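You operate a simulated robot arm through the tools that you are given. There is no shell and no other tool. Be economical: measure what you need, move in short steps, check, and stop when the job is done.

The job below is to be done with a simulated two-armed robot. You get a single attempt, and the scene is never put back.

Task
Warm up the leak detector, shut its grey valve, start TEST, press ZERO.
Fine: TEST only after READY; ZERO once, with INLET at 2.0E-1 or less.

It is judged by the outcome, as a careful person would: the job done as asked, and still so three seconds after it is handed in. It fails if anything else is knocked over, pushed out of place, dropped, spilled or broken.

Robot
Two 7-joint arms with two-finger parallel grippers on one trunk, hanging from a carriage that runs on a gantry, over the field with the corners [-805, -1248], [876, 321], [3, 1257], [-1679, -312] (x, y) and turns from -6.161 to 5.847 rad about z. Base frame: it is fixed where the carriage stands at the start and does not move with it; the origin is on the floor, on the carriage's upright axis, x ahead of it, y to its left, z up. Readings come in mm, rad, newtons and seconds.
The left shoulder is at the start at [40, 173, 1422], the right one opposite. With the tool pointing down near the work surface each hand reaches from about 100 to 760 mm from the robot's upright axis, wherever it stands, measured 20 degrees to its own side. Places, roughly: blue zero button [700, 0, 1000]; cal knob [400, -100, 900]; grey valve of the leak detector [400, -400, 1000]; inlet screen [700, -100, 1100]; knob on the helium can [300, -400, 1100]; leak detector [400, -100, 400]; leak rate screen [600, -100, 1100]; power switch of the leak detector [500, -100, 1000]; teal valve of the leak detector [200, -200, 1000]; test switch of the leak detector [600, 0, 1000]. Payload 3.43 kg a hand.
Tool frame (each hand has its own): the origin (TCP) lies between the finger pads and is the grasp point; the fingertips stand 30 mm ahead of it; z points along the fingers, y is the line along which they close. The gripper opens to 94 mm. The fingers are 28 mm wide and 10 mm thick; the gripper's body (50 by 96 mm) begins 55 mm behind the TCP.
Orientation is told as [roll, pitch, yaw] about the base's x, y, z axes, in that order, counted from this pose: with the fingers straight down and closing along the base's y, the tool's x points along the base's -x, its y along +y and its z along -z.

Tools
- The arms move only by the tool servo_tool. It takes "left_deltas", "right_deltas" or both (then of equal length, played together; a hand with none holds still); each is a list of rows, each a list of 3 entries, a list of its own where there are three numbers: the opening in per cent of the stroke, from 0 (shut) to 100 (fully open), then the shift along the base's x, y, z in mm, then the turn, a rotation vector about the base's x, y, z in rad. In form: [[claw, [x, y, z], [rx, ry, rz]], ...]. A call has 1 to 8 rows; each row shifts and turns the commanded pose from where the row before left it. Rows are played at 5 a second. More than 50 mm and 0.15 rad between two rows, or a gripper value outside its range, and nothing of the call is played. Where a pose cannot be reached the arm comes as near as it can. A force on the tool above 40 N (or 10 N above the force at the start of the call, whichever is more), or a blocked arm, ends the call early, and 0.2 s more pass. The fingers move at their own pace (about 72 mm/s each) and stop on an object; they squeeze with about 37 N. The grip force told is the motor's: it shows also when the fingers shut on nothing. Time passes only in rows, and 0.2 s behind the last, so rows that do not move let the fingers close. The reply holds the time, the measured pose of the TCP, the force on the tool along the base axes, the opening and the grip force, in the units named above and with some noise, with the torque about the TCP (base axes, N m) and any sound that the robot's microphone picked up.
- Cameras (640 x 400 px; columns grow to the right, rows downward): "scene" is now at [220.1, -18.6, 1694.1]; the picture's right is [-0.30, -0.95, 0.00], its down [-0.84, 0.26, -0.48] and it looks along [0.46, -0.14, -0.88] (base axes); focal length 214 px, centre (320, 200). "left" rides on the left gripper at [76, -14, -102] in its tool frame; the picture's right is [0.18, 0.98, 0.00], its down [-0.75, 0.14, -0.64] and it looks along [-0.63, 0.12, 0.77] (tool axes); focal length 243 px, centre (320, 200). "right" rides on the right gripper at [76, 14, -102] in its tool frame; the picture's right is [-0.18, 0.98, 0.00], its down [-0.75, -0.14, -0.64] and it looks along [-0.63, -0.12, 0.77] (tool axes); focal length 243 px, centre (320, 200). There is no depth. A picture from a camera that has moved, and an enlarged one, comes with that camera's place and axes in the base frame and with its lens.
- camera(camera): a new picture of that camera. No time passes.
- lift_body(by): slides the trunk up (or, below 0, down) by that many mm; the arms and the scene camera ride with it, the base frame stays. It gives what a move gives, with no picture.
- drive_base(legs): drives the robot by 1 to 6 legs, each [ahead, left, turn to the left] in mm, mm and rad, along the robot's own axes; the way and the turn of a leg run together, so that a leg with both is an arc; at most 1500 mm and 3.142 rad a leg. The arms and the cameras ride along, it lands a little off, and it stops where it bumps. It keeps to its track: a leg is cut to what the track allows. It gives what a move gives.
- turn_head(pan, tilt): turns the head with the scene camera to pan (to the left, within 1.501 rad either way) and tilt (down, from -0.506 to 1.204), counted from straight ahead of the robot. It gives what a move gives.
- zoom(camera, box): a new picture of the part [left, top, right, bottom] of that camera's present view, enlarged. No time passes.
- job_done(): hands the job in; it is judged then, once.

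Go step by step. Nothing tells you exact positions but the pictures and the camera data: compare them with the known pose of the tool, close in by small moves and look again before you grip or let go. The budget is 120 turns and 92 pictures, counting those below and the enlarged ones. Unless the task says otherwise, let go and move clear before handing in, and close with one line.

The tools are called after "Call:" as a command line: name --argument value ..., lists and objects as JSON in quotes. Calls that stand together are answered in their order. servo_tool: Moves the arms, as the interface text tells. Its arguments: {"type":"object","properties":{"left_deltas":{"type":"array","items":{"type":"array"}},"right_deltas":{"type":"array","items":{"type":"array"}}},"required":[]} The other tools are called the same way: lift_body (by) slides the trunk up or down; drive_base (legs) drives the base; turn_head (pan, tilt) turns the head that bears the scene camera; camera (camera) takes a picture; zoom (camera, box) takes an enlarged picture of a part of a camera's view; job_done () hands the job in.

At the start:

```text
time_s: 0.0
left_position: [526.1, 69.4, 1430.6]
left_tcp_rot: [-0.001, 0.002, -0.001]
left_wrist_force: [0.5, -0.6, -0.3]
left_moment: [-0.01, 0.01, -0.01]
left_width: 94.1
left_grip_force: 0.1
right_position: [534.8, -355.3, 1302.3]
right_tcp_rot: [0.0, 0.001, 0.0]
right_wrist_force: [0.1, 0.7, 0.2]
right_moment: [0.01, -0.05, -0.02]
right_width: 94.0
right_grip_force: 0.1
trunk travel left (down, up): [-575.0, 206.0]
robot x, y, heading: [0.4, -0.5, 0.0]
head pan, tilt: [-0.302, 1.072]
```

scene: 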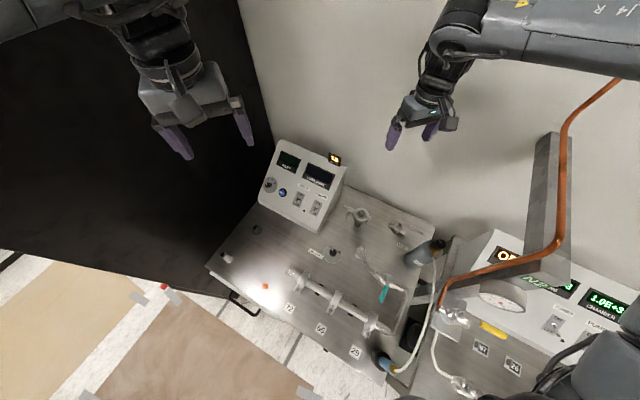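
right: 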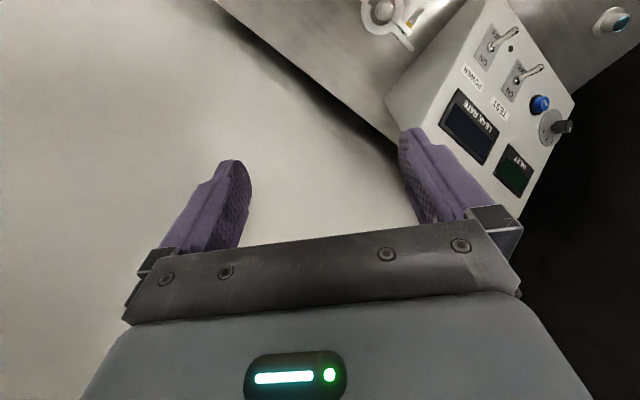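
left: 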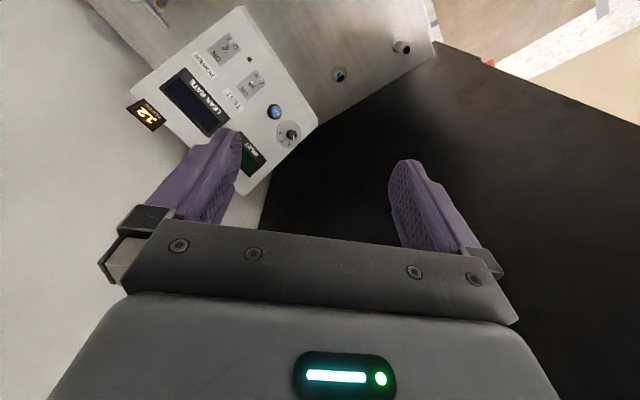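

I see the leak detector with its slanted panel (POWER, TEST, ZERO, knob, two screens) and valves on the deck. I zoom in on the details first.

Call:
zoom --camera "scene" --box '[240, 130, 360, 240]'

Call:
zoom --camera "scene" --box '[200, 190, 460, 380]'

Call:
zoom --camera "right" --box '[350, 0, 640, 200]'

```text
3.64 times, centred on (300, 185) of scene
camera zoom: at [220.1, -18.6, 1694.1], right [-0.3, -0.95, 0.0], down [-0.84, 0.26, -0.48], along [0.46, -0.14, -0.88], focal length 780 px, centre (393, 254)
```

zoom: 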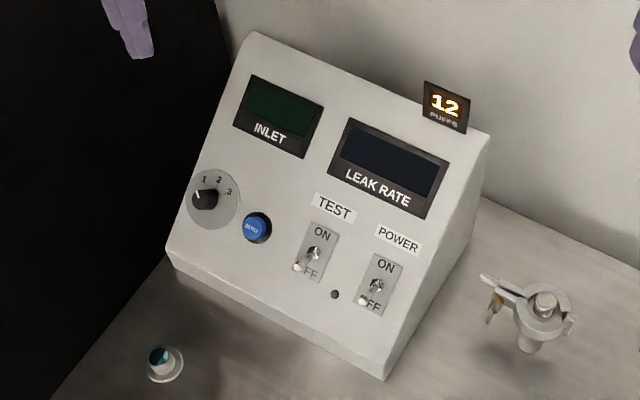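

```text
2.11 times, centred on (330, 285) of scene
camera zoom: at [220.1, -18.6, 1694.1], right [-0.3, -0.95, 0.0], down [-0.84, 0.26, -0.48], along [0.46, -0.14, -0.88], focal length 452 px, centre (299, 21)
```

zoom: 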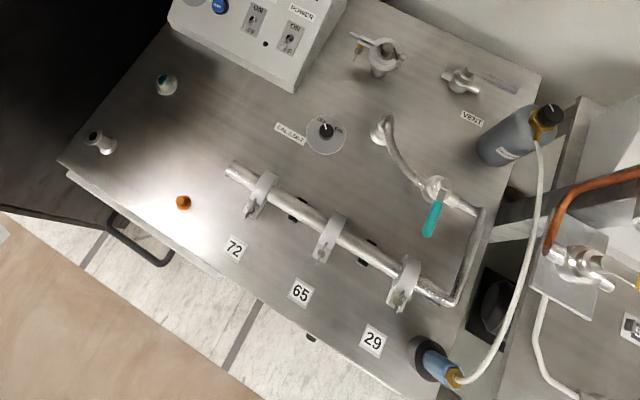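

```text
2.00 times, centred on (495, 100) of right
camera zoom: at [458.7, -340.7, 1404.7], right [0.18, 0.98, 0.0], down [0.75, -0.14, 0.64], along [0.63, -0.12, -0.77], focal length 485 px, centre (-30, 400)
```

zoom: 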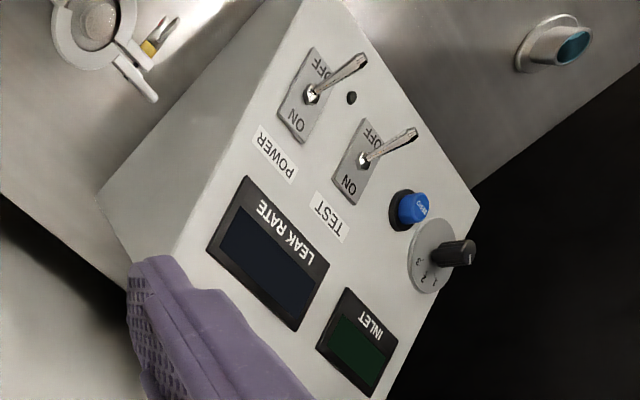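

The panel triangulates to POWER at about [561,-104,982], TEST at [616,-52,983] and ZERO at [658,-3,993], sloping about 35° and facing (-x,+y). I turn the left hand to face it with closed fingers, and look at the grey valve.

Call:
servo_tool --left_deltas '[[0, [-6, -11, -22], [0, 0, -0.0975]], [0, [-6, -11, -22], [0, 0, -0.0975]], [0, [-6, -11, -22], [0, 0, -0.0975]], [0, [-6, -11, -22], [0, 0, -0.0975]], [0, [-6, -11, -22], [0, 0, -0.0975]], [0, [-6, -11, -22], [0, 0, -0.0975]], [0, [-6, -11, -22], [0, 0, -0.0975]], [0, [-6, -11, -22], [0, 0, -0.0975]]]' --right_deltas '[[100, [-35, -5, 0], [0, 0, 0]], [100, [-35, -5, 0], [0, 0, 0]], [100, [-35, -5, 0], [0, 0, 0]], [100, [-35, -5, 0], [0, 0, 0]], [100, [-35, -5, 0], [0, 0, 0]], [100, [-35, -5, 0], [0, 0, 0]], [100, [-35, -5, 0], [0, 0, 0]], [100, [-35, -5, 0], [0, 0, 0]]]'

Call:
camera --camera "left"

Call:
camera --camera "right"

Call:
zoom --camera "scene" --box '[340, 190, 460, 265]'

```text
time_s: 1.7
left_position: [483.3, -10.5, 1268.6]
left_tcp_rot: [0.0, 0.0, -0.724]
left_wrist_force: [0.3, 0.0, -0.6]
left_moment: [0.0, 0.01, 0.0]
left_width: 0.0
left_grip_force: 33.0
right_position: [282.5, -387.7, 1304.0]
right_tcp_rot: [0.012, -0.023, 0.019]
right_wrist_force: [9.4, 6.2, 0.1]
right_moment: [-0.36, 0.57, 0.48]
right_width: 90.1
right_grip_force: 0.1
trunk travel left (down, up): [-575.0, 206.0]
robot x, y, heading: [-3.7, -1.8, 0.002]
head pan, tilt: [-0.302, 1.072]
stopped in row 8 (right hand): the force on the tool passed its limit at 64 N (the readings are from after the stop); the commanded pose is now the measured one
```

```text
85 pictures are left
camera left: at [416.9, 30.0, 1372.3], right [0.51, 0.86, 0.0], down [0.66, -0.39, 0.64], along [0.55, -0.33, -0.77], focal length 243 px, centre (320, 200)
```

left: 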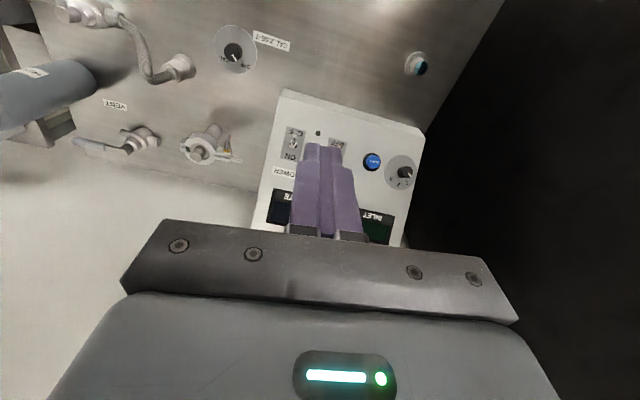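

```text
84 pictures are left
camera right: at [204.3, -376.0, 1404.8], right [0.16, 0.99, 0.01], down [0.74, -0.13, 0.66], along [0.65, -0.1, -0.75], focal length 243 px, centre (320, 200)
```

right: 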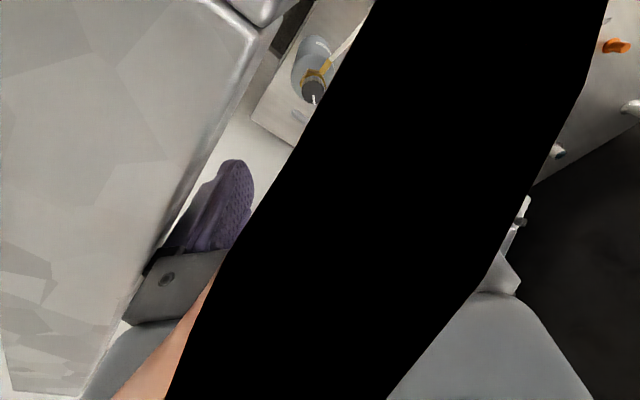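

```text
5.33 times, centred on (400, 228) of scene
camera zoom: at [220.8, -17.5, 1694.2], right [-0.3, -0.96, 0.0], down [-0.84, 0.26, -0.48], along [0.46, -0.14, -0.88], focal length 1144 px, centre (-107, 53)
```

zoom: 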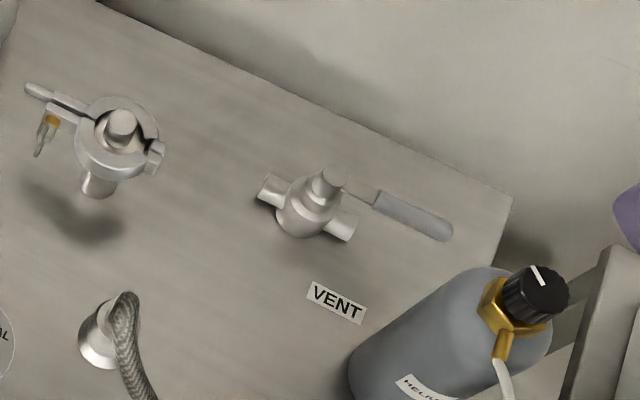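

The right hand bumped something (64 N). I check what it is before moving away.

Call:
camera --camera "scene"

```text
82 pictures are left
camera scene: at [220.8, -17.5, 1694.2], right [-0.3, -0.96, 0.0], down [-0.84, 0.26, -0.48], along [0.46, -0.14, -0.88], focal length 214 px, centre (320, 200)
```

scene: 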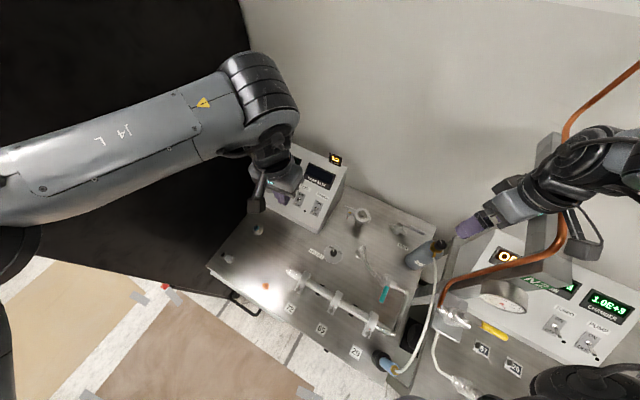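

The right gripper has run up against the copper pipe and bracket of the neighbouring stand. I back it out the way it came.

Call:
servo_tool --right_deltas '[[100, [10, 1, 0], [0, 0, 0]], [100, [20, 3, 0], [0, 0, 0]], [100, [35, 5, 0], [0, 0, 0]], [100, [35, 5, 0], [0, 0, 0]], [100, [35, 5, 0], [0, 0, 0]], [100, [35, 5, 0], [0, 0, 0]], [100, [35, 5, 0], [0, 0, 0]]]'

Call:
camera --camera "scene"

Call:
camera --camera "right"

```text
time_s: 3.3
left_position: [482.2, -10.6, 1267.3]
left_tcp_rot: [0.001, 0.0, -0.723]
left_wrist_force: [0.3, 0.8, 0.3]
left_moment: [-0.01, 0.02, -0.01]
left_width: 0.0
left_grip_force: 33.3
right_position: [485.0, -359.7, 1303.3]
right_tcp_rot: [0.007, -0.019, 0.017]
right_wrist_force: [-0.2, 0.0, -0.1]
right_moment: [-0.03, 0.0, 0.01]
right_width: 93.9
right_grip_force: 0.0
trunk travel left (down, up): [-575.0, 206.0]
robot x, y, heading: [2.2, -1.2, -0.0]
head pan, tilt: [-0.302, 1.072]
```

```text
81 pictures are left
camera scene: at [220.4, -18.1, 1694.1], right [-0.3, -0.96, 0.0], down [-0.84, 0.26, -0.48], along [0.46, -0.14, -0.88], focal length 214 px, centre (320, 200)
```

scene: 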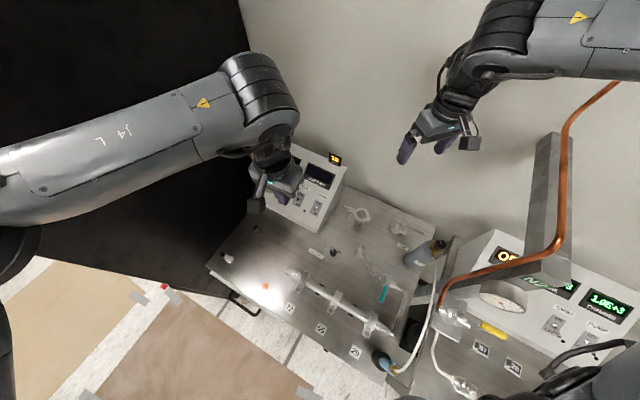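

```text
80 pictures are left
camera right: at [407.5, -348.4, 1405.3], right [0.17, 0.99, 0.01], down [0.74, -0.13, 0.65], along [0.65, -0.1, -0.76], focal length 243 px, centre (320, 200)
```

right: 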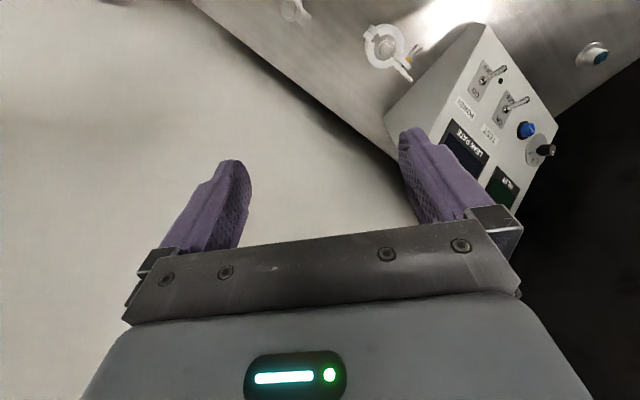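

The pipe looks untouched. The left closed fingers go to a spot in front of the POWER lever next, staying above it for a check.

Call:
servo_tool --left_deltas '[[0, [9, -12, -33], [0, 0, -0.01]], [0, [9, -12, -33], [0, 0, -0.01]], [0, [9, -12, -33], [0, 0, -0.01]], [0, [9, -12, -33], [0, 0, -0.01]], [0, [8, -12, -33], [0, 0, 0]], [0, [0, 0, -40], [0, 0, 0]], [0, [0, 0, 0], [0, 0, 0]]]'

Call:
camera --camera "left"

Call:
zoom --camera "scene" --box '[240, 130, 360, 240]'

Call:
zoom --camera "right" --box '[350, 0, 640, 200]'

```text
time_s: 4.9
left_position: [526.5, -71.2, 1062.8]
left_tcp_rot: [-0.001, 0.0, -0.763]
left_wrist_force: [0.2, 0.2, -0.8]
left_moment: [-0.02, -0.05, 0.0]
left_width: 0.0
left_grip_force: 33.1
right_position: [485.0, -359.4, 1302.8]
right_tcp_rot: [0.008, -0.021, 0.015]
right_wrist_force: [1.0, -0.7, 0.7]
right_moment: [0.04, -0.01, -0.01]
right_width: 93.9
right_grip_force: 0.0
trunk travel left (down, up): [-575.0, 206.0]
robot x, y, heading: [0.2, -1.1, 0.001]
head pan, tilt: [-0.302, 1.072]
```

```text
79 pictures are left
camera left: at [461.9, -29.0, 1166.6], right [0.55, 0.84, 0.0], down [0.64, -0.42, 0.64], along [0.54, -0.35, -0.77], focal length 243 px, centre (320, 200)
```

left: 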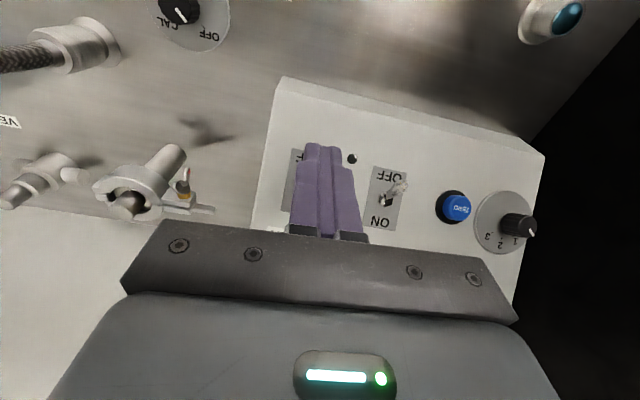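

```text
3.64 times, centred on (300, 185) of scene
camera zoom: at [220.3, -18.2, 1694.1], right [-0.3, -0.96, 0.0], down [-0.84, 0.26, -0.48], along [0.46, -0.14, -0.88], focal length 780 px, centre (393, 254)
```

zoom: 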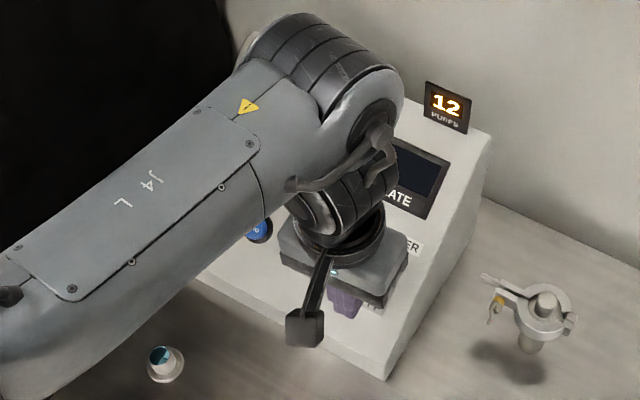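

```text
2.00 times, centred on (495, 100) of right
camera zoom: at [407.0, -348.7, 1405.3], right [0.17, 0.99, 0.01], down [0.74, -0.13, 0.65], along [0.65, -0.1, -0.76], focal length 485 px, centre (-30, 400)
```

zoom: 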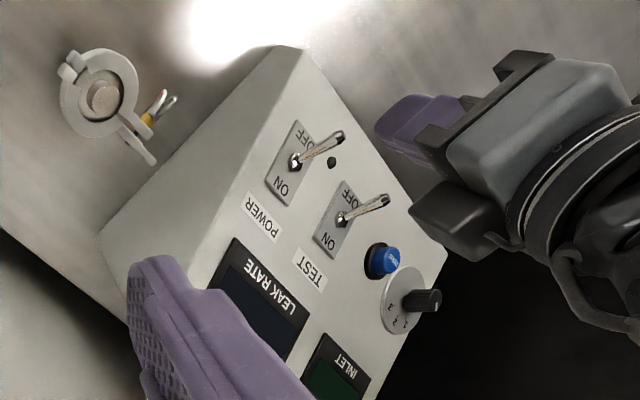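

The alignment looks right. I lower to lever height and push up-slope gently.

Call:
servo_tool --left_deltas '[[0, [0, 0, -16], [0, 0, 0]], [0, [0, 0, -16], [0, 0, 0]], [0, [6, -6, 0], [0, 0, 0]], [0, [5, -5, 0], [0, 0, 0]], [0, [5, -5, 0], [0, 0, 0]], [0, [4, -4, 0], [0, 0, 0]]]'

Call:
zoom --camera "right" --box '[350, 0, 640, 200]'

```text
time_s: 6.0
left_position: [531.1, -73.3, 1027.9]
left_tcp_rot: [0.002, 0.024, -0.764]
left_wrist_force: [-11.3, 11.4, 5.8]
left_moment: [0.22, 0.21, -0.02]
left_width: 0.0
left_grip_force: 33.0
right_position: [484.4, -357.8, 1301.4]
right_tcp_rot: [0.007, -0.018, 0.021]
right_wrist_force: [-0.9, 0.5, 0.3]
right_moment: [-0.05, -0.02, 0.0]
right_width: 94.0
right_grip_force: 0.0
trunk travel left (down, up): [-575.0, 206.0]
robot x, y, heading: [1.7, 2.4, 0.006]
head pan, tilt: [-0.302, 1.072]
stopped in row 5 (left hand): the force on the tool passed its limit at 45 N (the readings are from after the stop); the commanded pose is now the measured one
```

```text
2.00 times, centred on (495, 100) of right
camera zoom: at [405.7, -346.0, 1404.3], right [0.17, 0.99, 0.01], down [0.74, -0.13, 0.65], along [0.65, -0.1, -0.76], focal length 485 px, centre (-30, 400)
```

zoom: 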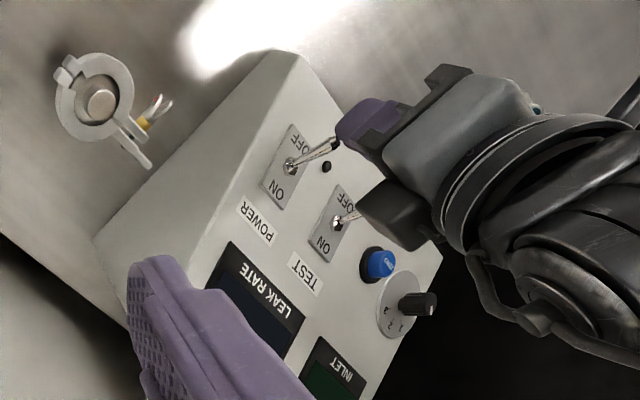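

The vertical finger mostly pushes along the lever's axis, so I back off. Next I tilt the tool to stand square to the panel, so that I can push straight up-slope.

Call:
servo_tool --left_deltas '[[0, [-10, 10, 6], [0, 0, 0]], [0, [-5, 5, 6], [-0.084, -0.088, 0]], [0, [0, 0, 0], [-0.084, -0.088, 0]], [0, [0, 0, 0], [-0.084, -0.088, 0]], [0, [0, 0, 0], [-0.084, -0.088, 0]], [0, [0, 0, 0], [-0.084, -0.088, 0]], [0, [0, 0, 0], [0, 0, 0]]]'

Call:
camera --camera "left"

Call:
zoom --camera "right" --box '[350, 0, 640, 200]'

```text
time_s: 7.6
left_position: [519.1, -62.9, 1042.6]
left_tcp_rot: [0.001, -0.595, -0.764]
left_wrist_force: [-0.5, 0.3, -0.2]
left_moment: [-0.02, -0.03, -0.01]
left_width: 0.0
left_grip_force: 33.4
right_position: [484.0, -359.4, 1304.2]
right_tcp_rot: [0.007, -0.021, 0.018]
right_wrist_force: [0.0, 0.2, 0.6]
right_moment: [0.02, 0.0, 0.0]
right_width: 93.9
right_grip_force: 0.0
trunk travel left (down, up): [-575.0, 206.0]
robot x, y, heading: [-0.8, 2.4, 0.002]
head pan, tilt: [-0.302, 1.072]
```

```text
75 pictures are left
camera left: at [422.9, 10.5, 1086.2], right [0.57, 0.82, -0.1], down [0.29, -0.08, 0.95], along [0.77, -0.57, -0.28], focal length 243 px, centre (320, 200)
```

left: 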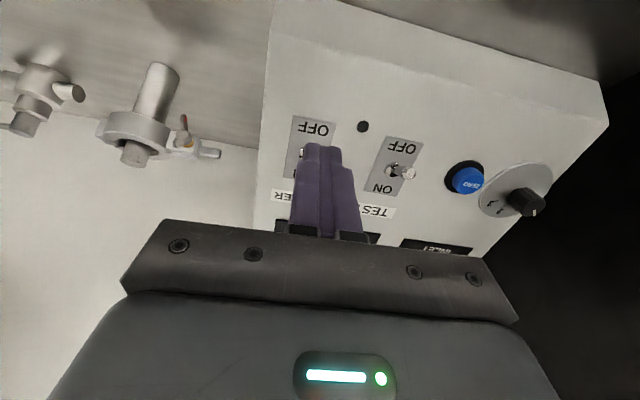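

```text
2.00 times, centred on (495, 100) of right
camera zoom: at [407.0, -347.9, 1405.3], right [0.17, 0.99, 0.01], down [0.74, -0.13, 0.65], along [0.65, -0.1, -0.76], focal length 485 px, centre (-30, 400)
```

zoom: 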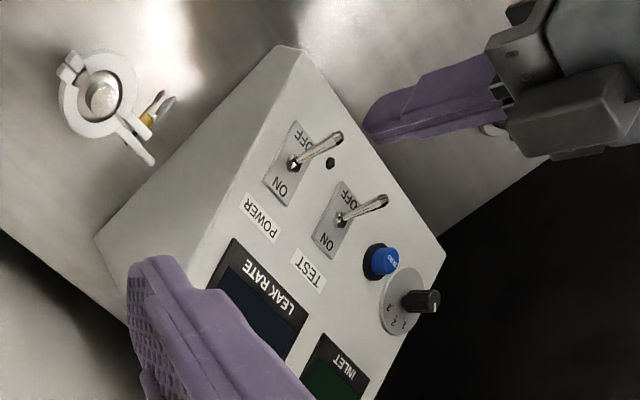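

The tool now stands square to the panel. I lower it in front of the lever in an arc and push along the slope.

Call:
servo_tool --left_deltas '[[0, [-10, 10, -12], [0, 0, 0]], [0, [3, -2, -20], [0, 0, 0]], [0, [10, -10, -11], [0, 0, 0]], [0, [4, -4, 4], [0, 0, 0]], [0, [4, -4, 4], [0, 0, 0]], [0, [4, -4, 4], [0, 0, 0]], [0, [4, -4, 4], [0, 0, 0]]]'

Call:
zoom --camera "right" --box '[350, 0, 640, 200]'

```text
time_s: 9.2
left_position: [538.6, -80.3, 1014.0]
left_tcp_rot: [0.0, -0.593, -0.765]
left_wrist_force: [0.2, -0.1, 0.0]
left_moment: [0.01, 0.0, -0.05]
left_width: 0.0
left_grip_force: 33.2
right_position: [484.4, -360.1, 1302.8]
right_tcp_rot: [0.009, -0.019, 0.018]
right_wrist_force: [-0.4, 0.0, 0.8]
right_moment: [-0.01, -0.03, -0.02]
right_width: 93.8
right_grip_force: 0.0
trunk travel left (down, up): [-575.0, 206.0]
robot x, y, heading: [-4.1, 0.4, 0.001]
head pan, tilt: [-0.302, 1.072]
```

```text
2.00 times, centred on (495, 100) of right
camera zoom: at [406.9, -347.9, 1405.3], right [0.17, 0.99, 0.01], down [0.74, -0.13, 0.65], along [0.65, -0.1, -0.76], focal length 485 px, centre (-30, 400)
```

zoom: 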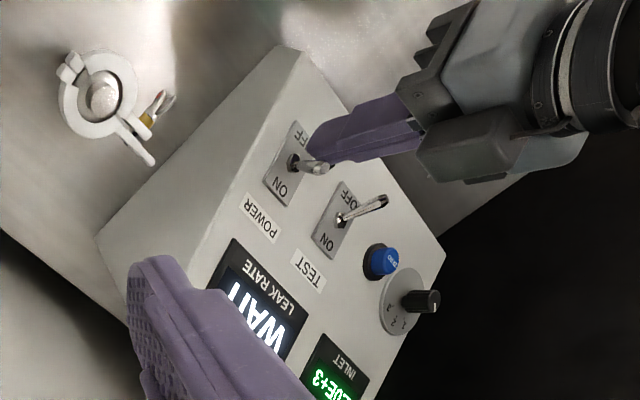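

POWER is on (WAIT). I back the left hand off and bring its camera over to inspect the grey valve.

Call:
servo_tool --left_deltas '[[0, [-12, 12, 0], [0, 0, 0]], [0, [-20, 20, 30], [0, 0, 0]], [0, [0, 0, 50], [0, 0, 0]], [0, [0, 0, 50], [0, 0, 0]], [0, [-25, -35, 10], [0, 0, 0]], [0, [-25, -35, 10], [0, 0, 0]], [0, [-25, -35, 10], [0, 0, 0]], [0, [-25, -35, 0], [0, 0, 0]]]'

Call:
camera --camera "left"

Call:
camera --camera "scene"

```text
time_s: 11.0
left_position: [406.2, -188.9, 1175.1]
left_tcp_rot: [0.002, -0.59, -0.762]
left_wrist_force: [0.2, 0.0, -0.5]
left_moment: [-0.05, 0.01, -0.03]
left_width: 0.1
left_grip_force: 32.8
right_position: [485.0, -359.7, 1303.2]
right_tcp_rot: [0.009, -0.019, 0.018]
right_wrist_force: [-0.3, -0.2, 0.1]
right_moment: [0.01, 0.01, 0.0]
right_width: 94.2
right_grip_force: 0.1
trunk travel left (down, up): [-575.0, 206.0]
robot x, y, heading: [2.7, 2.4, 0.005]
head pan, tilt: [-0.302, 1.072]
```

```text
72 pictures are left
camera left: at [309.3, -115.4, 1219.6], right [0.57, 0.82, -0.1], down [0.29, -0.08, 0.95], along [0.77, -0.57, -0.28], focal length 243 px, centre (320, 200)
```

left: 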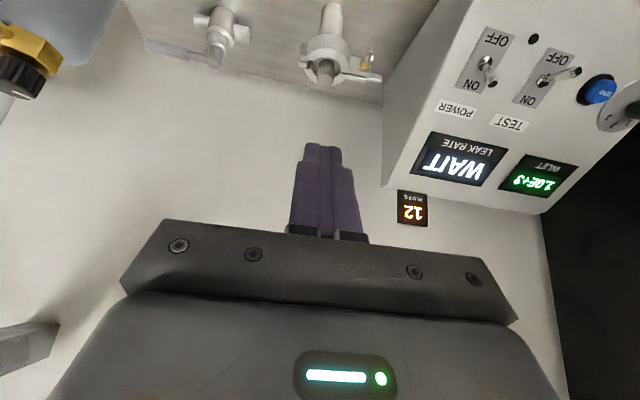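

```text
71 pictures are left
camera scene: at [219.7, -17.8, 1694.0], right [-0.29, -0.96, 0.0], down [-0.84, 0.26, -0.48], along [0.46, -0.14, -0.88], focal length 214 px, centre (320, 200)
```

scene: 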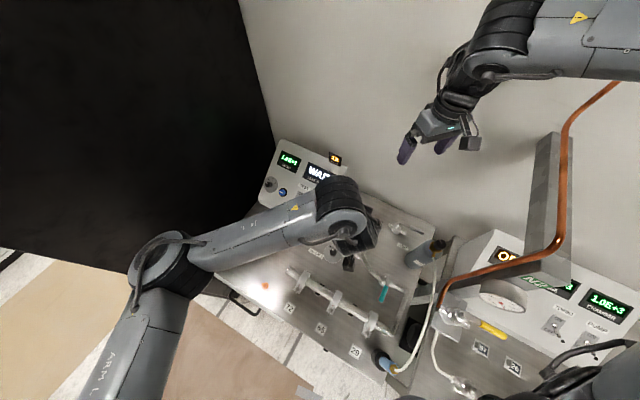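

The valve stem is at about [413,-377,988] and its handle end at about [361,-444,976], close to the helium can at [294,-394]. I zoom in on the valve to judge its swing.

Call:
zoom --camera "left" --box '[100, 0, 300, 125]'

Call:
zoom --camera "scene" --box '[355, 210, 455, 310]'

```text
3.20 times, centred on (200, 62) of left
camera zoom: at [309.3, -115.4, 1219.6], right [0.57, 0.82, -0.1], down [0.29, -0.08, 0.95], along [0.77, -0.57, -0.28], focal length 776 px, centre (704, 640)
```

zoom: 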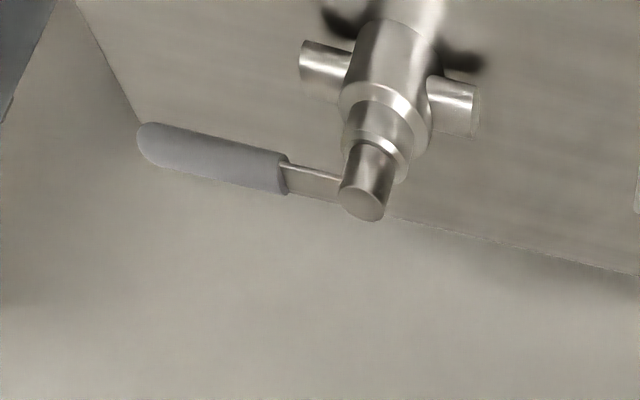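

```text
4.00 times, centred on (405, 260) of scene
camera zoom: at [219.7, -17.8, 1694.0], right [-0.29, -0.96, 0.0], down [-0.84, 0.26, -0.48], along [0.46, -0.14, -0.88], focal length 858 px, centre (-20, -40)
```

zoom: 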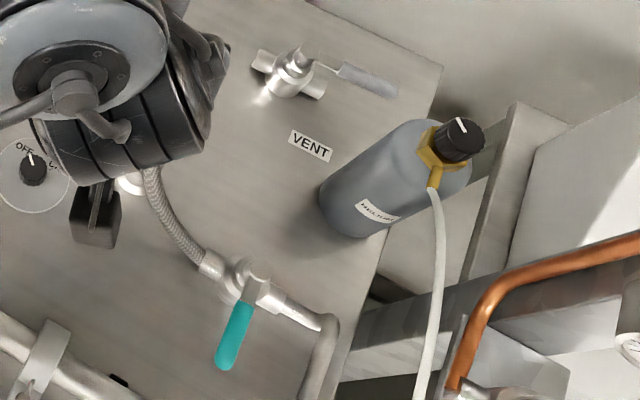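

The handle lies along its pipe, so it is open, and it should close clockwise to the front, like the teal one. I send the left hand back toward the panel. The right hand, closed and tilted away from the can, goes to a point above and behind the handle.

Call:
servo_tool --left_deltas '[[0, [21, 32, -5], [0, 0, 0]], [0, [21, 32, -5], [0, 0, 0]], [0, [21, 32, -5], [0, 0, 0]], [0, [21, 32, -5], [0, 0, 0]], [0, [20, 31, -5], [0, 0, 0]], [0, [0, 0, 0], [0, 0, 0]], [0, [0, 0, 0], [0, 0, 0]]]' --right_deltas '[[0, [-2, -12, -20], [-0.07, 0.04, 0]], [0, [-2, -12, -20], [-0.07, 0.04, 0]], [0, [-4, -12, -30], [-0.07, 0.04, 0]], [0, [-6, -12, -30], [-0.07, 0.04, 0]], [0, [-9, -12, -35], [-0.07, 0.04, 0]], [0, [-10, -12, -35], [0, 0, 0]], [0, [-10, -8, -33], [0, 0, 0]]]'

Call:
camera --camera "right"

Call:
zoom --camera "scene" --box '[335, 170, 475, 270]'

Call:
camera --camera "left"

```text
time_s: 12.6
left_position: [508.8, -29.4, 1149.9]
left_tcp_rot: [0.001, -0.591, -0.762]
left_wrist_force: [0.5, 0.0, 1.0]
left_moment: [-0.01, 0.01, 0.0]
left_width: 0.0
left_grip_force: 33.4
right_position: [440.8, -439.2, 1100.0]
right_tcp_rot: [-0.341, 0.185, -0.012]
right_wrist_force: [0.8, -0.1, -0.3]
right_moment: [-0.01, -0.03, 0.01]
right_width: 0.3
right_grip_force: 32.8
trunk travel left (down, up): [-575.0, 206.0]
robot x, y, heading: [-1.9, 0.3, -0.001]
head pan, tilt: [-0.302, 1.072]
```

```text
68 pictures are left
camera right: at [383.7, -390.7, 1205.0], right [0.13, 0.92, -0.36], down [0.86, 0.07, 0.5], along [0.49, -0.37, -0.79], focal length 243 px, centre (320, 200)
```

right: 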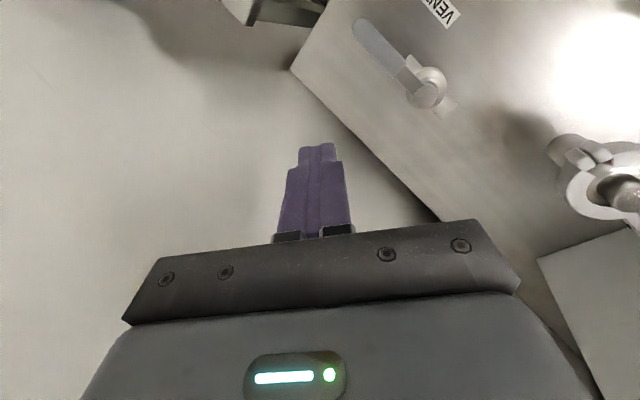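

```text
4.00 times, centred on (405, 220) of scene
camera zoom: at [219.6, -17.5, 1694.0], right [-0.29, -0.96, 0.0], down [-0.84, 0.26, -0.48], along [0.46, -0.14, -0.88], focal length 858 px, centre (-20, 120)
```

zoom: 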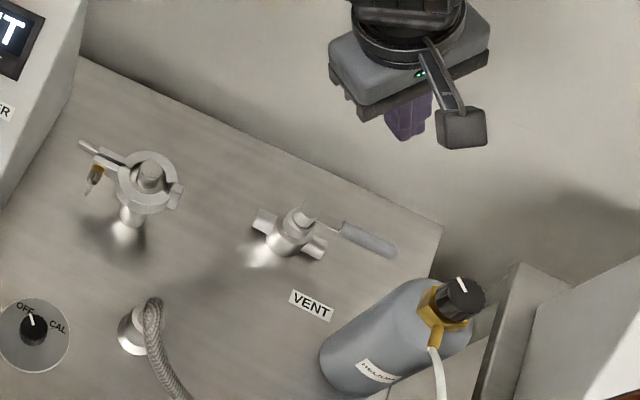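

```text
66 pictures are left
camera left: at [412.9, 43.3, 1193.9], right [0.57, 0.82, -0.1], down [0.29, -0.08, 0.95], along [0.77, -0.57, -0.28], focal length 243 px, centre (320, 200)
```

left: 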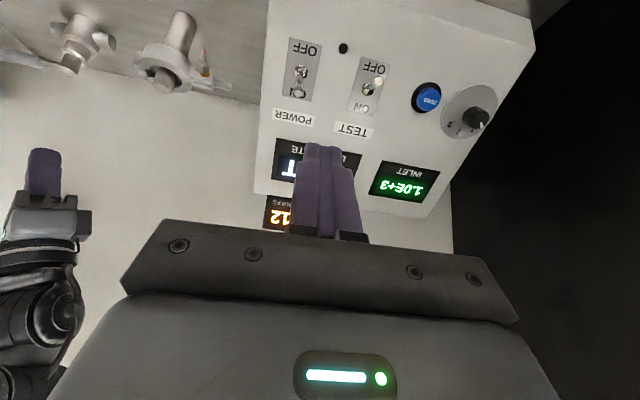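

I refine the handle position with an enlarged view from the right wrist.

Call:
zoom --camera "right" --box '[320, 0, 480, 130]'

Call:
zoom --camera "scene" --box '[385, 205, 445, 245]'

```text
3.08 times, centred on (400, 65) of right
camera zoom: at [383.7, -390.7, 1205.0], right [0.13, 0.92, -0.36], down [0.86, 0.07, 0.5], along [0.49, -0.37, -0.79], focal length 746 px, centre (74, 615)
```

zoom: 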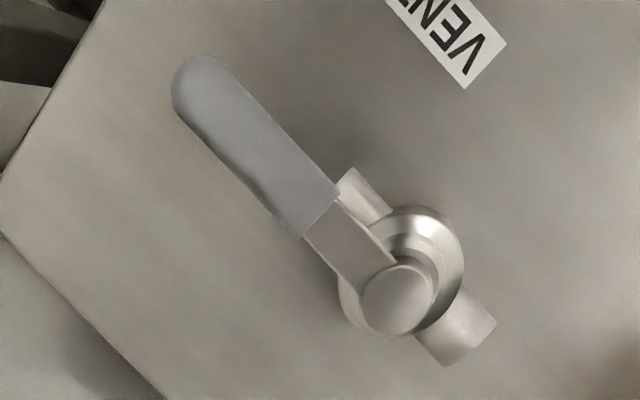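

```text
10.00 times, centred on (415, 225) of scene
camera zoom: at [219.6, -17.5, 1694.0], right [-0.29, -0.96, 0.0], down [-0.84, 0.26, -0.48], along [0.46, -0.14, -0.88], focal length 2145 px, centre (-630, -50)
```

zoom: 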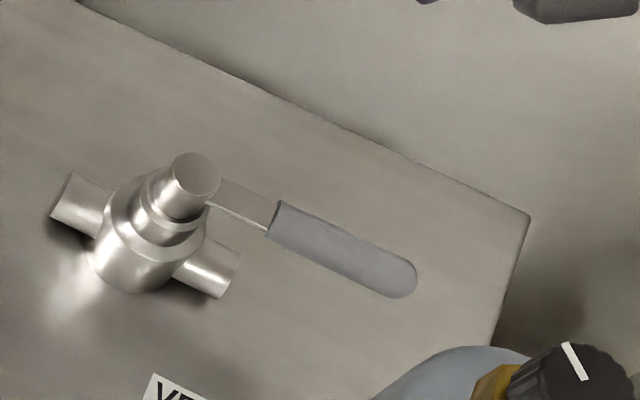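

The stem refines to [420,-391] and the handle end to [362,-446,969]. I lower the right fingers behind the handle, a little short of contact.

Call:
servo_tool --right_deltas '[[0, [-12, -5, -20], [0, 0, 0]], [0, [-12, -4, -30], [0, 0, 0]], [0, [0, 0, -30], [0, 0, 0]], [0, [0, 0, -25], [0, 0, 0]], [0, [0, 0, -12], [0, 0, 0]], [0, [0, 0, 0], [0, 0, 0]]]'

Call:
camera --camera "right"

Call:
zoom --camera "scene" --box '[355, 180, 455, 260]'

```text
time_s: 14.0
left_position: [510.8, -30.2, 1150.2]
left_tcp_rot: [0.002, -0.594, -0.764]
left_wrist_force: [0.5, 0.2, 0.1]
left_moment: [-0.01, -0.01, -0.05]
left_width: 0.2
left_grip_force: 32.8
right_position: [403.4, -455.6, 1013.5]
right_tcp_rot: [-0.341, 0.183, -0.011]
right_wrist_force: [0.5, 0.2, -0.5]
right_moment: [0.0, 0.03, 0.04]
right_width: 0.1
right_grip_force: 32.8
right hand out of reach, approached as far as the arm can: row 4, 5
trunk travel left (down, up): [-575.0, 206.0]
robot x, y, heading: [0.5, 0.3, 0.005]
head pan, tilt: [-0.302, 1.072]
```

```text
63 pictures are left
camera right: at [345.7, -407.9, 1118.6], right [0.13, 0.92, -0.36], down [0.86, 0.07, 0.5], along [0.49, -0.37, -0.79], focal length 243 px, centre (320, 200)
```

right: 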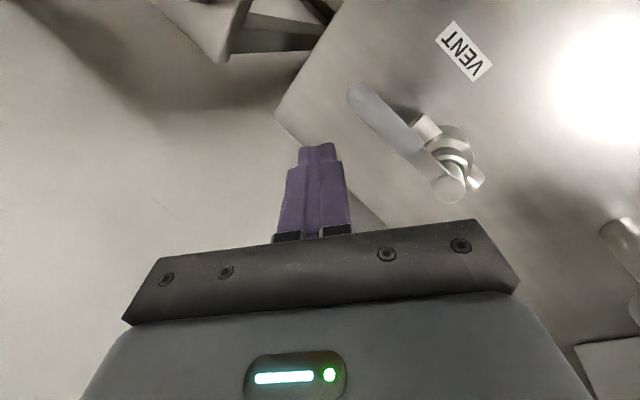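

```text
5.00 times, centred on (405, 220) of scene
camera zoom: at [219.8, -17.5, 1694.1], right [-0.29, -0.96, 0.0], down [-0.84, 0.26, -0.48], along [0.46, -0.14, -0.88], focal length 1072 px, centre (-105, 100)
```

zoom: 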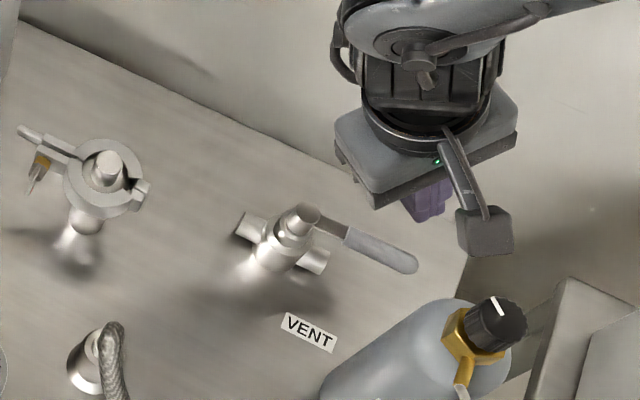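

The right hand runs out of reach with this tilt. I raise it, take out the pitch and add some yaw so the wrist camera clears the can, then try again.

Call:
servo_tool --right_deltas '[[0, [0, 0, 40], [0, 0, 0]], [0, [0, 0, 25], [0, -0.046, -0.1]], [0, [0, 0, 0], [0, -0.046, -0.1]], [0, [0, 0, 0], [0, -0.046, -0.1]], [0, [0, 0, 0], [0, -0.046, -0.1]], [0, [0, 0, -25], [0, 0, 0]], [0, [0, 0, -25], [0, 0, 0]], [0, [0, 0, -15], [0, 0, 0]]]'

Call:
camera --camera "right"

```text
time_s: 15.8
left_position: [509.6, -30.4, 1149.6]
left_tcp_rot: [0.002, -0.592, -0.764]
left_wrist_force: [0.8, -0.8, 0.4]
left_moment: [0.01, -0.01, 0.05]
left_width: 0.1
left_grip_force: 32.8
right_position: [403.2, -455.4, 1012.7]
right_tcp_rot: [-0.3, 0.005, -0.409]
right_wrist_force: [-0.2, 0.3, 0.0]
right_moment: [0.01, -0.01, -0.05]
right_width: 0.1
right_grip_force: 33.6
trunk travel left (down, up): [-575.0, 206.0]
robot x, y, heading: [3.7, 1.2, 0.003]
head pan, tilt: [-0.302, 1.072]
```

```text
61 pictures are left
camera right: at [351.7, -385.8, 1108.1], right [0.54, 0.79, -0.29], down [0.72, -0.25, 0.65], along [0.44, -0.56, -0.7], focal length 243 px, centre (320, 200)
```

right: 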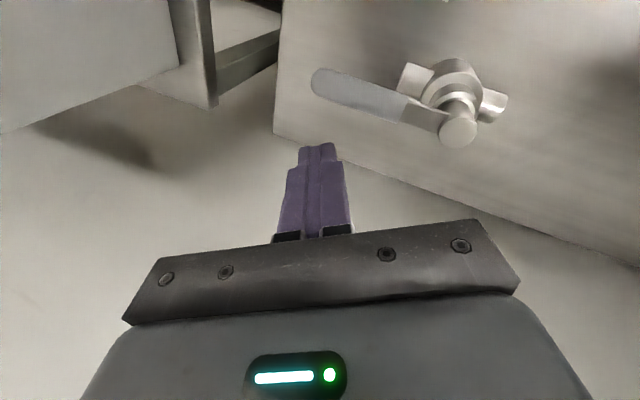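

There was no reach complaint this time. I descend to handle height behind the handle.

Call:
servo_tool --right_deltas '[[0, [6, 2, -10], [0, 0, 0]], [0, [6, 2, -10], [0, 0, 0]], [0, [0, 0, -10], [0, 0, 0]], [0, [0, 0, 0], [0, 0, 0]]]'

Call:
camera --camera "right"

Call:
zoom --camera "scene" --box '[355, 180, 455, 260]'

```text
time_s: 16.8
left_position: [510.3, -30.1, 1150.4]
left_tcp_rot: [0.002, -0.595, -0.764]
left_wrist_force: [-0.2, 0.4, 0.4]
left_moment: [0.01, 0.01, 0.01]
left_width: 0.2
left_grip_force: 33.0
right_position: [407.0, -455.4, 997.6]
right_tcp_rot: [-0.304, 0.005, -0.409]
right_wrist_force: [0.1, 1.0, 0.7]
right_moment: [0.0, -0.01, 0.0]
right_width: 0.1
right_grip_force: 33.5
right hand out of reach, approached as far as the arm can: row 2, 3
trunk travel left (down, up): [-575.0, 206.0]
robot x, y, heading: [-0.1, -0.7, 0.002]
head pan, tilt: [-0.302, 1.072]
```

```text
60 pictures are left
camera right: at [356.3, -385.0, 1093.1], right [0.54, 0.79, -0.29], down [0.72, -0.25, 0.65], along [0.44, -0.56, -0.7], focal length 243 px, centre (320, 200)
```

right: 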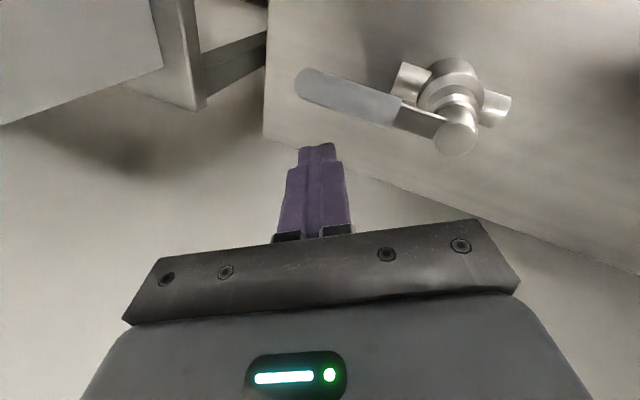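

```text
5.00 times, centred on (405, 220) of scene
camera zoom: at [219.8, -17.5, 1694.1], right [-0.29, -0.96, 0.0], down [-0.84, 0.26, -0.48], along [0.46, -0.14, -0.88], focal length 1072 px, centre (-105, 100)
```

zoom: 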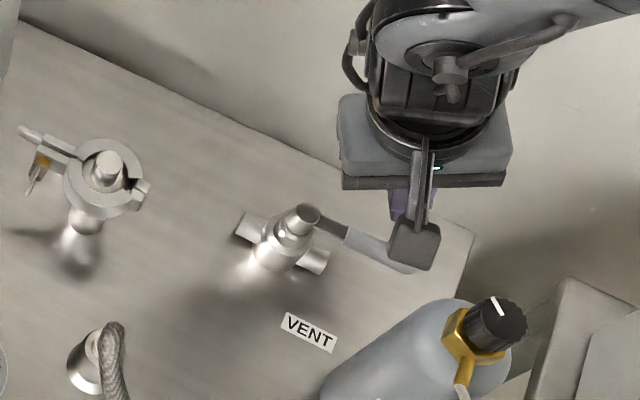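

The limit is vertical reach, so the trunk should come down a little. I first check the arm's clearance above the copper pipe.

Call:
camera --camera "scene"

```text
58 pictures are left
camera scene: at [219.8, -17.5, 1694.1], right [-0.29, -0.96, 0.0], down [-0.84, 0.26, -0.48], along [0.46, -0.14, -0.88], focal length 214 px, centre (320, 200)
```

scene: 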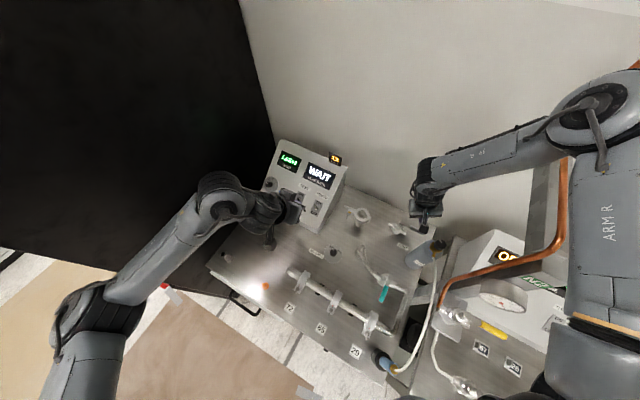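

Only about 15 mm are missing, so a small trunk drop will do; both hands are in free space.

Call:
lift_body --by -18

Call:
camera --camera "right"

```text
time_s: 17.4
left_position: [509.4, -29.2, 1131.9]
left_tcp_rot: [0.001, -0.593, -0.765]
left_wrist_force: [0.3, 0.3, -0.2]
left_moment: [0.01, 0.01, 0.02]
left_width: 0.3
left_grip_force: 33.0
right_position: [407.5, -455.5, 980.5]
right_tcp_rot: [-0.304, 0.005, -0.409]
right_wrist_force: [-0.4, 0.0, -0.7]
right_moment: [0.03, 0.0, -0.01]
right_width: 0.1
right_grip_force: 32.7
trunk travel left (down, up): [-557.0, 224.0]
robot x, y, heading: [-1.6, -1.3, 0.005]
head pan, tilt: [-0.302, 1.072]
```

```text
57 pictures are left
camera right: at [356.5, -385.1, 1075.2], right [0.54, 0.79, -0.29], down [0.72, -0.25, 0.65], along [0.44, -0.56, -0.7], focal length 243 px, centre (320, 200)
```

right: 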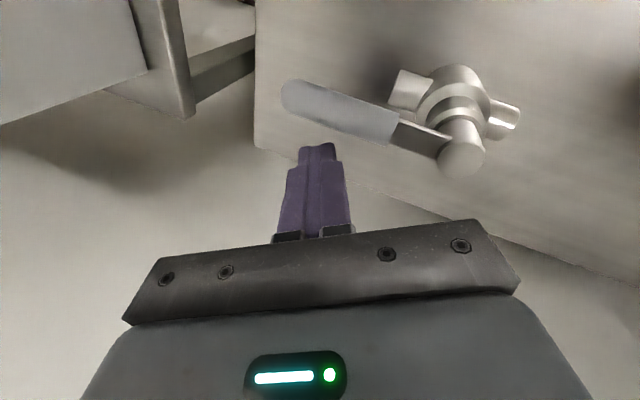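

The fingertips are below handle level and behind it. I push the handle through the first half of a clockwise swing.

Call:
servo_tool --right_deltas '[[0, [0, 9, 0], [0, 0, 0]], [0, [-1, 8, 0], [0, 0, 0]], [0, [-6, 4, 0], [0, 0, 0]], [0, [-6, 4, 0], [0, 0, 0]], [0, [-5, 5, 0], [0, 0, 0]], [0, [-5, 5, 0], [0, 0, 0]], [0, [-4, 6, 0], [0, 0, 0]]]'

Call:
camera --camera "right"

Call:
zoom --camera "scene" --box '[355, 180, 455, 260]'

```text
time_s: 19.0
left_position: [509.3, -30.9, 1133.1]
left_tcp_rot: [0.0, -0.593, -0.764]
left_wrist_force: [-0.6, -0.2, -0.3]
left_moment: [0.01, 0.03, -0.01]
left_width: 0.0
left_grip_force: 32.9
right_position: [377.5, -416.8, 985.0]
right_tcp_rot: [-0.302, 0.006, -0.409]
right_wrist_force: [0.0, -1.7, -0.3]
right_moment: [-0.01, 0.0, -0.04]
right_width: 0.0
right_grip_force: 32.6
right hand out of reach, approached as far as the arm can: row 2, 7
trunk travel left (down, up): [-557.0, 224.0]
robot x, y, heading: [-1.0, 1.0, 0.006]
head pan, tilt: [-0.302, 1.072]
```

```text
56 pictures are left
camera right: at [327.1, -347.7, 1080.5], right [0.54, 0.79, -0.29], down [0.72, -0.25, 0.65], along [0.44, -0.56, -0.7], focal length 243 px, centre (320, 200)
```

right: 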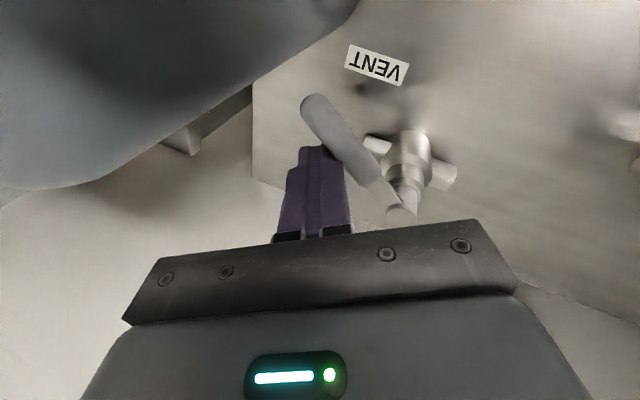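

```text
5.00 times, centred on (405, 220) of scene
camera zoom: at [219.7, -17.6, 1676.0], right [-0.29, -0.96, 0.0], down [-0.84, 0.26, -0.48], along [0.46, -0.14, -0.88], focal length 1072 px, centre (-105, 100)
```

zoom: 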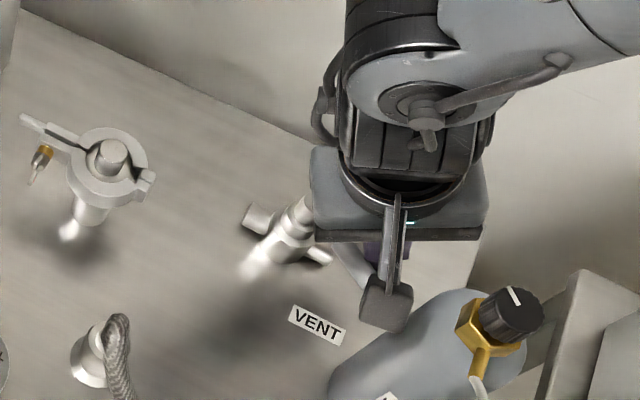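

The handle turns clockwise. I carry on with the second half.

Call:
servo_tool --right_deltas '[[0, [-1, 7, 0], [0, 0, 0]], [0, [-2, 8, 0], [0, 0, 0]], [0, [-1, 7, 0], [0, 0, 0]], [0, [0, 7, 0], [0, 0, 0]], [0, [0, 6, 0], [0, 0, 0]], [0, [1, 5, 0], [0, 0, 0]], [0, [1, 5, 0], [0, 0, 0]]]'

Call:
camera --camera "right"

Call:
camera --camera "scene"

```text
time_s: 20.6
left_position: [509.4, -30.7, 1131.4]
left_tcp_rot: [0.003, -0.593, -0.763]
left_wrist_force: [-0.2, 0.0, -0.1]
left_moment: [0.02, 0.01, -0.04]
left_width: 0.0
left_grip_force: 32.8
right_position: [379.1, -398.5, 1005.8]
right_tcp_rot: [-0.3, 0.006, -0.406]
right_wrist_force: [-0.7, 0.1, 0.3]
right_moment: [-0.01, 0.02, 0.02]
right_width: 0.0
right_grip_force: 32.7
right hand out of reach, approached as far as the arm can: row 1, 2, 3, 4, 5, 6, 7
trunk travel left (down, up): [-557.0, 224.0]
robot x, y, heading: [-2.1, -0.4, 0.007]
head pan, tilt: [-0.302, 1.072]
```

```text
54 pictures are left
camera right: at [326.5, -328.6, 1101.7], right [0.54, 0.79, -0.29], down [0.72, -0.25, 0.65], along [0.44, -0.56, -0.7], focal length 243 px, centre (320, 200)
```

right: 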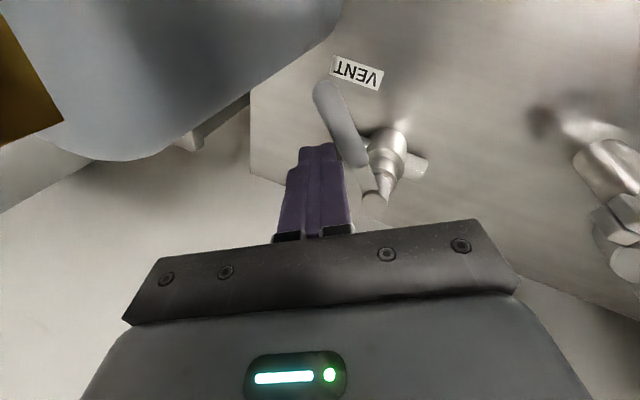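

```text
53 pictures are left
camera scene: at [219.8, -17.6, 1676.0], right [-0.29, -0.96, 0.0], down [-0.84, 0.26, -0.48], along [0.46, -0.14, -0.88], focal length 214 px, centre (320, 200)
```

scene: 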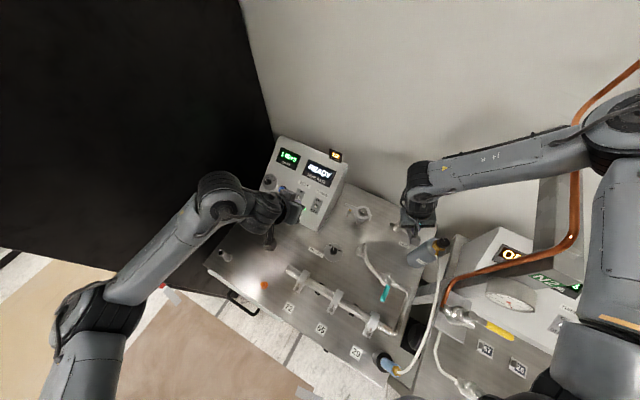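

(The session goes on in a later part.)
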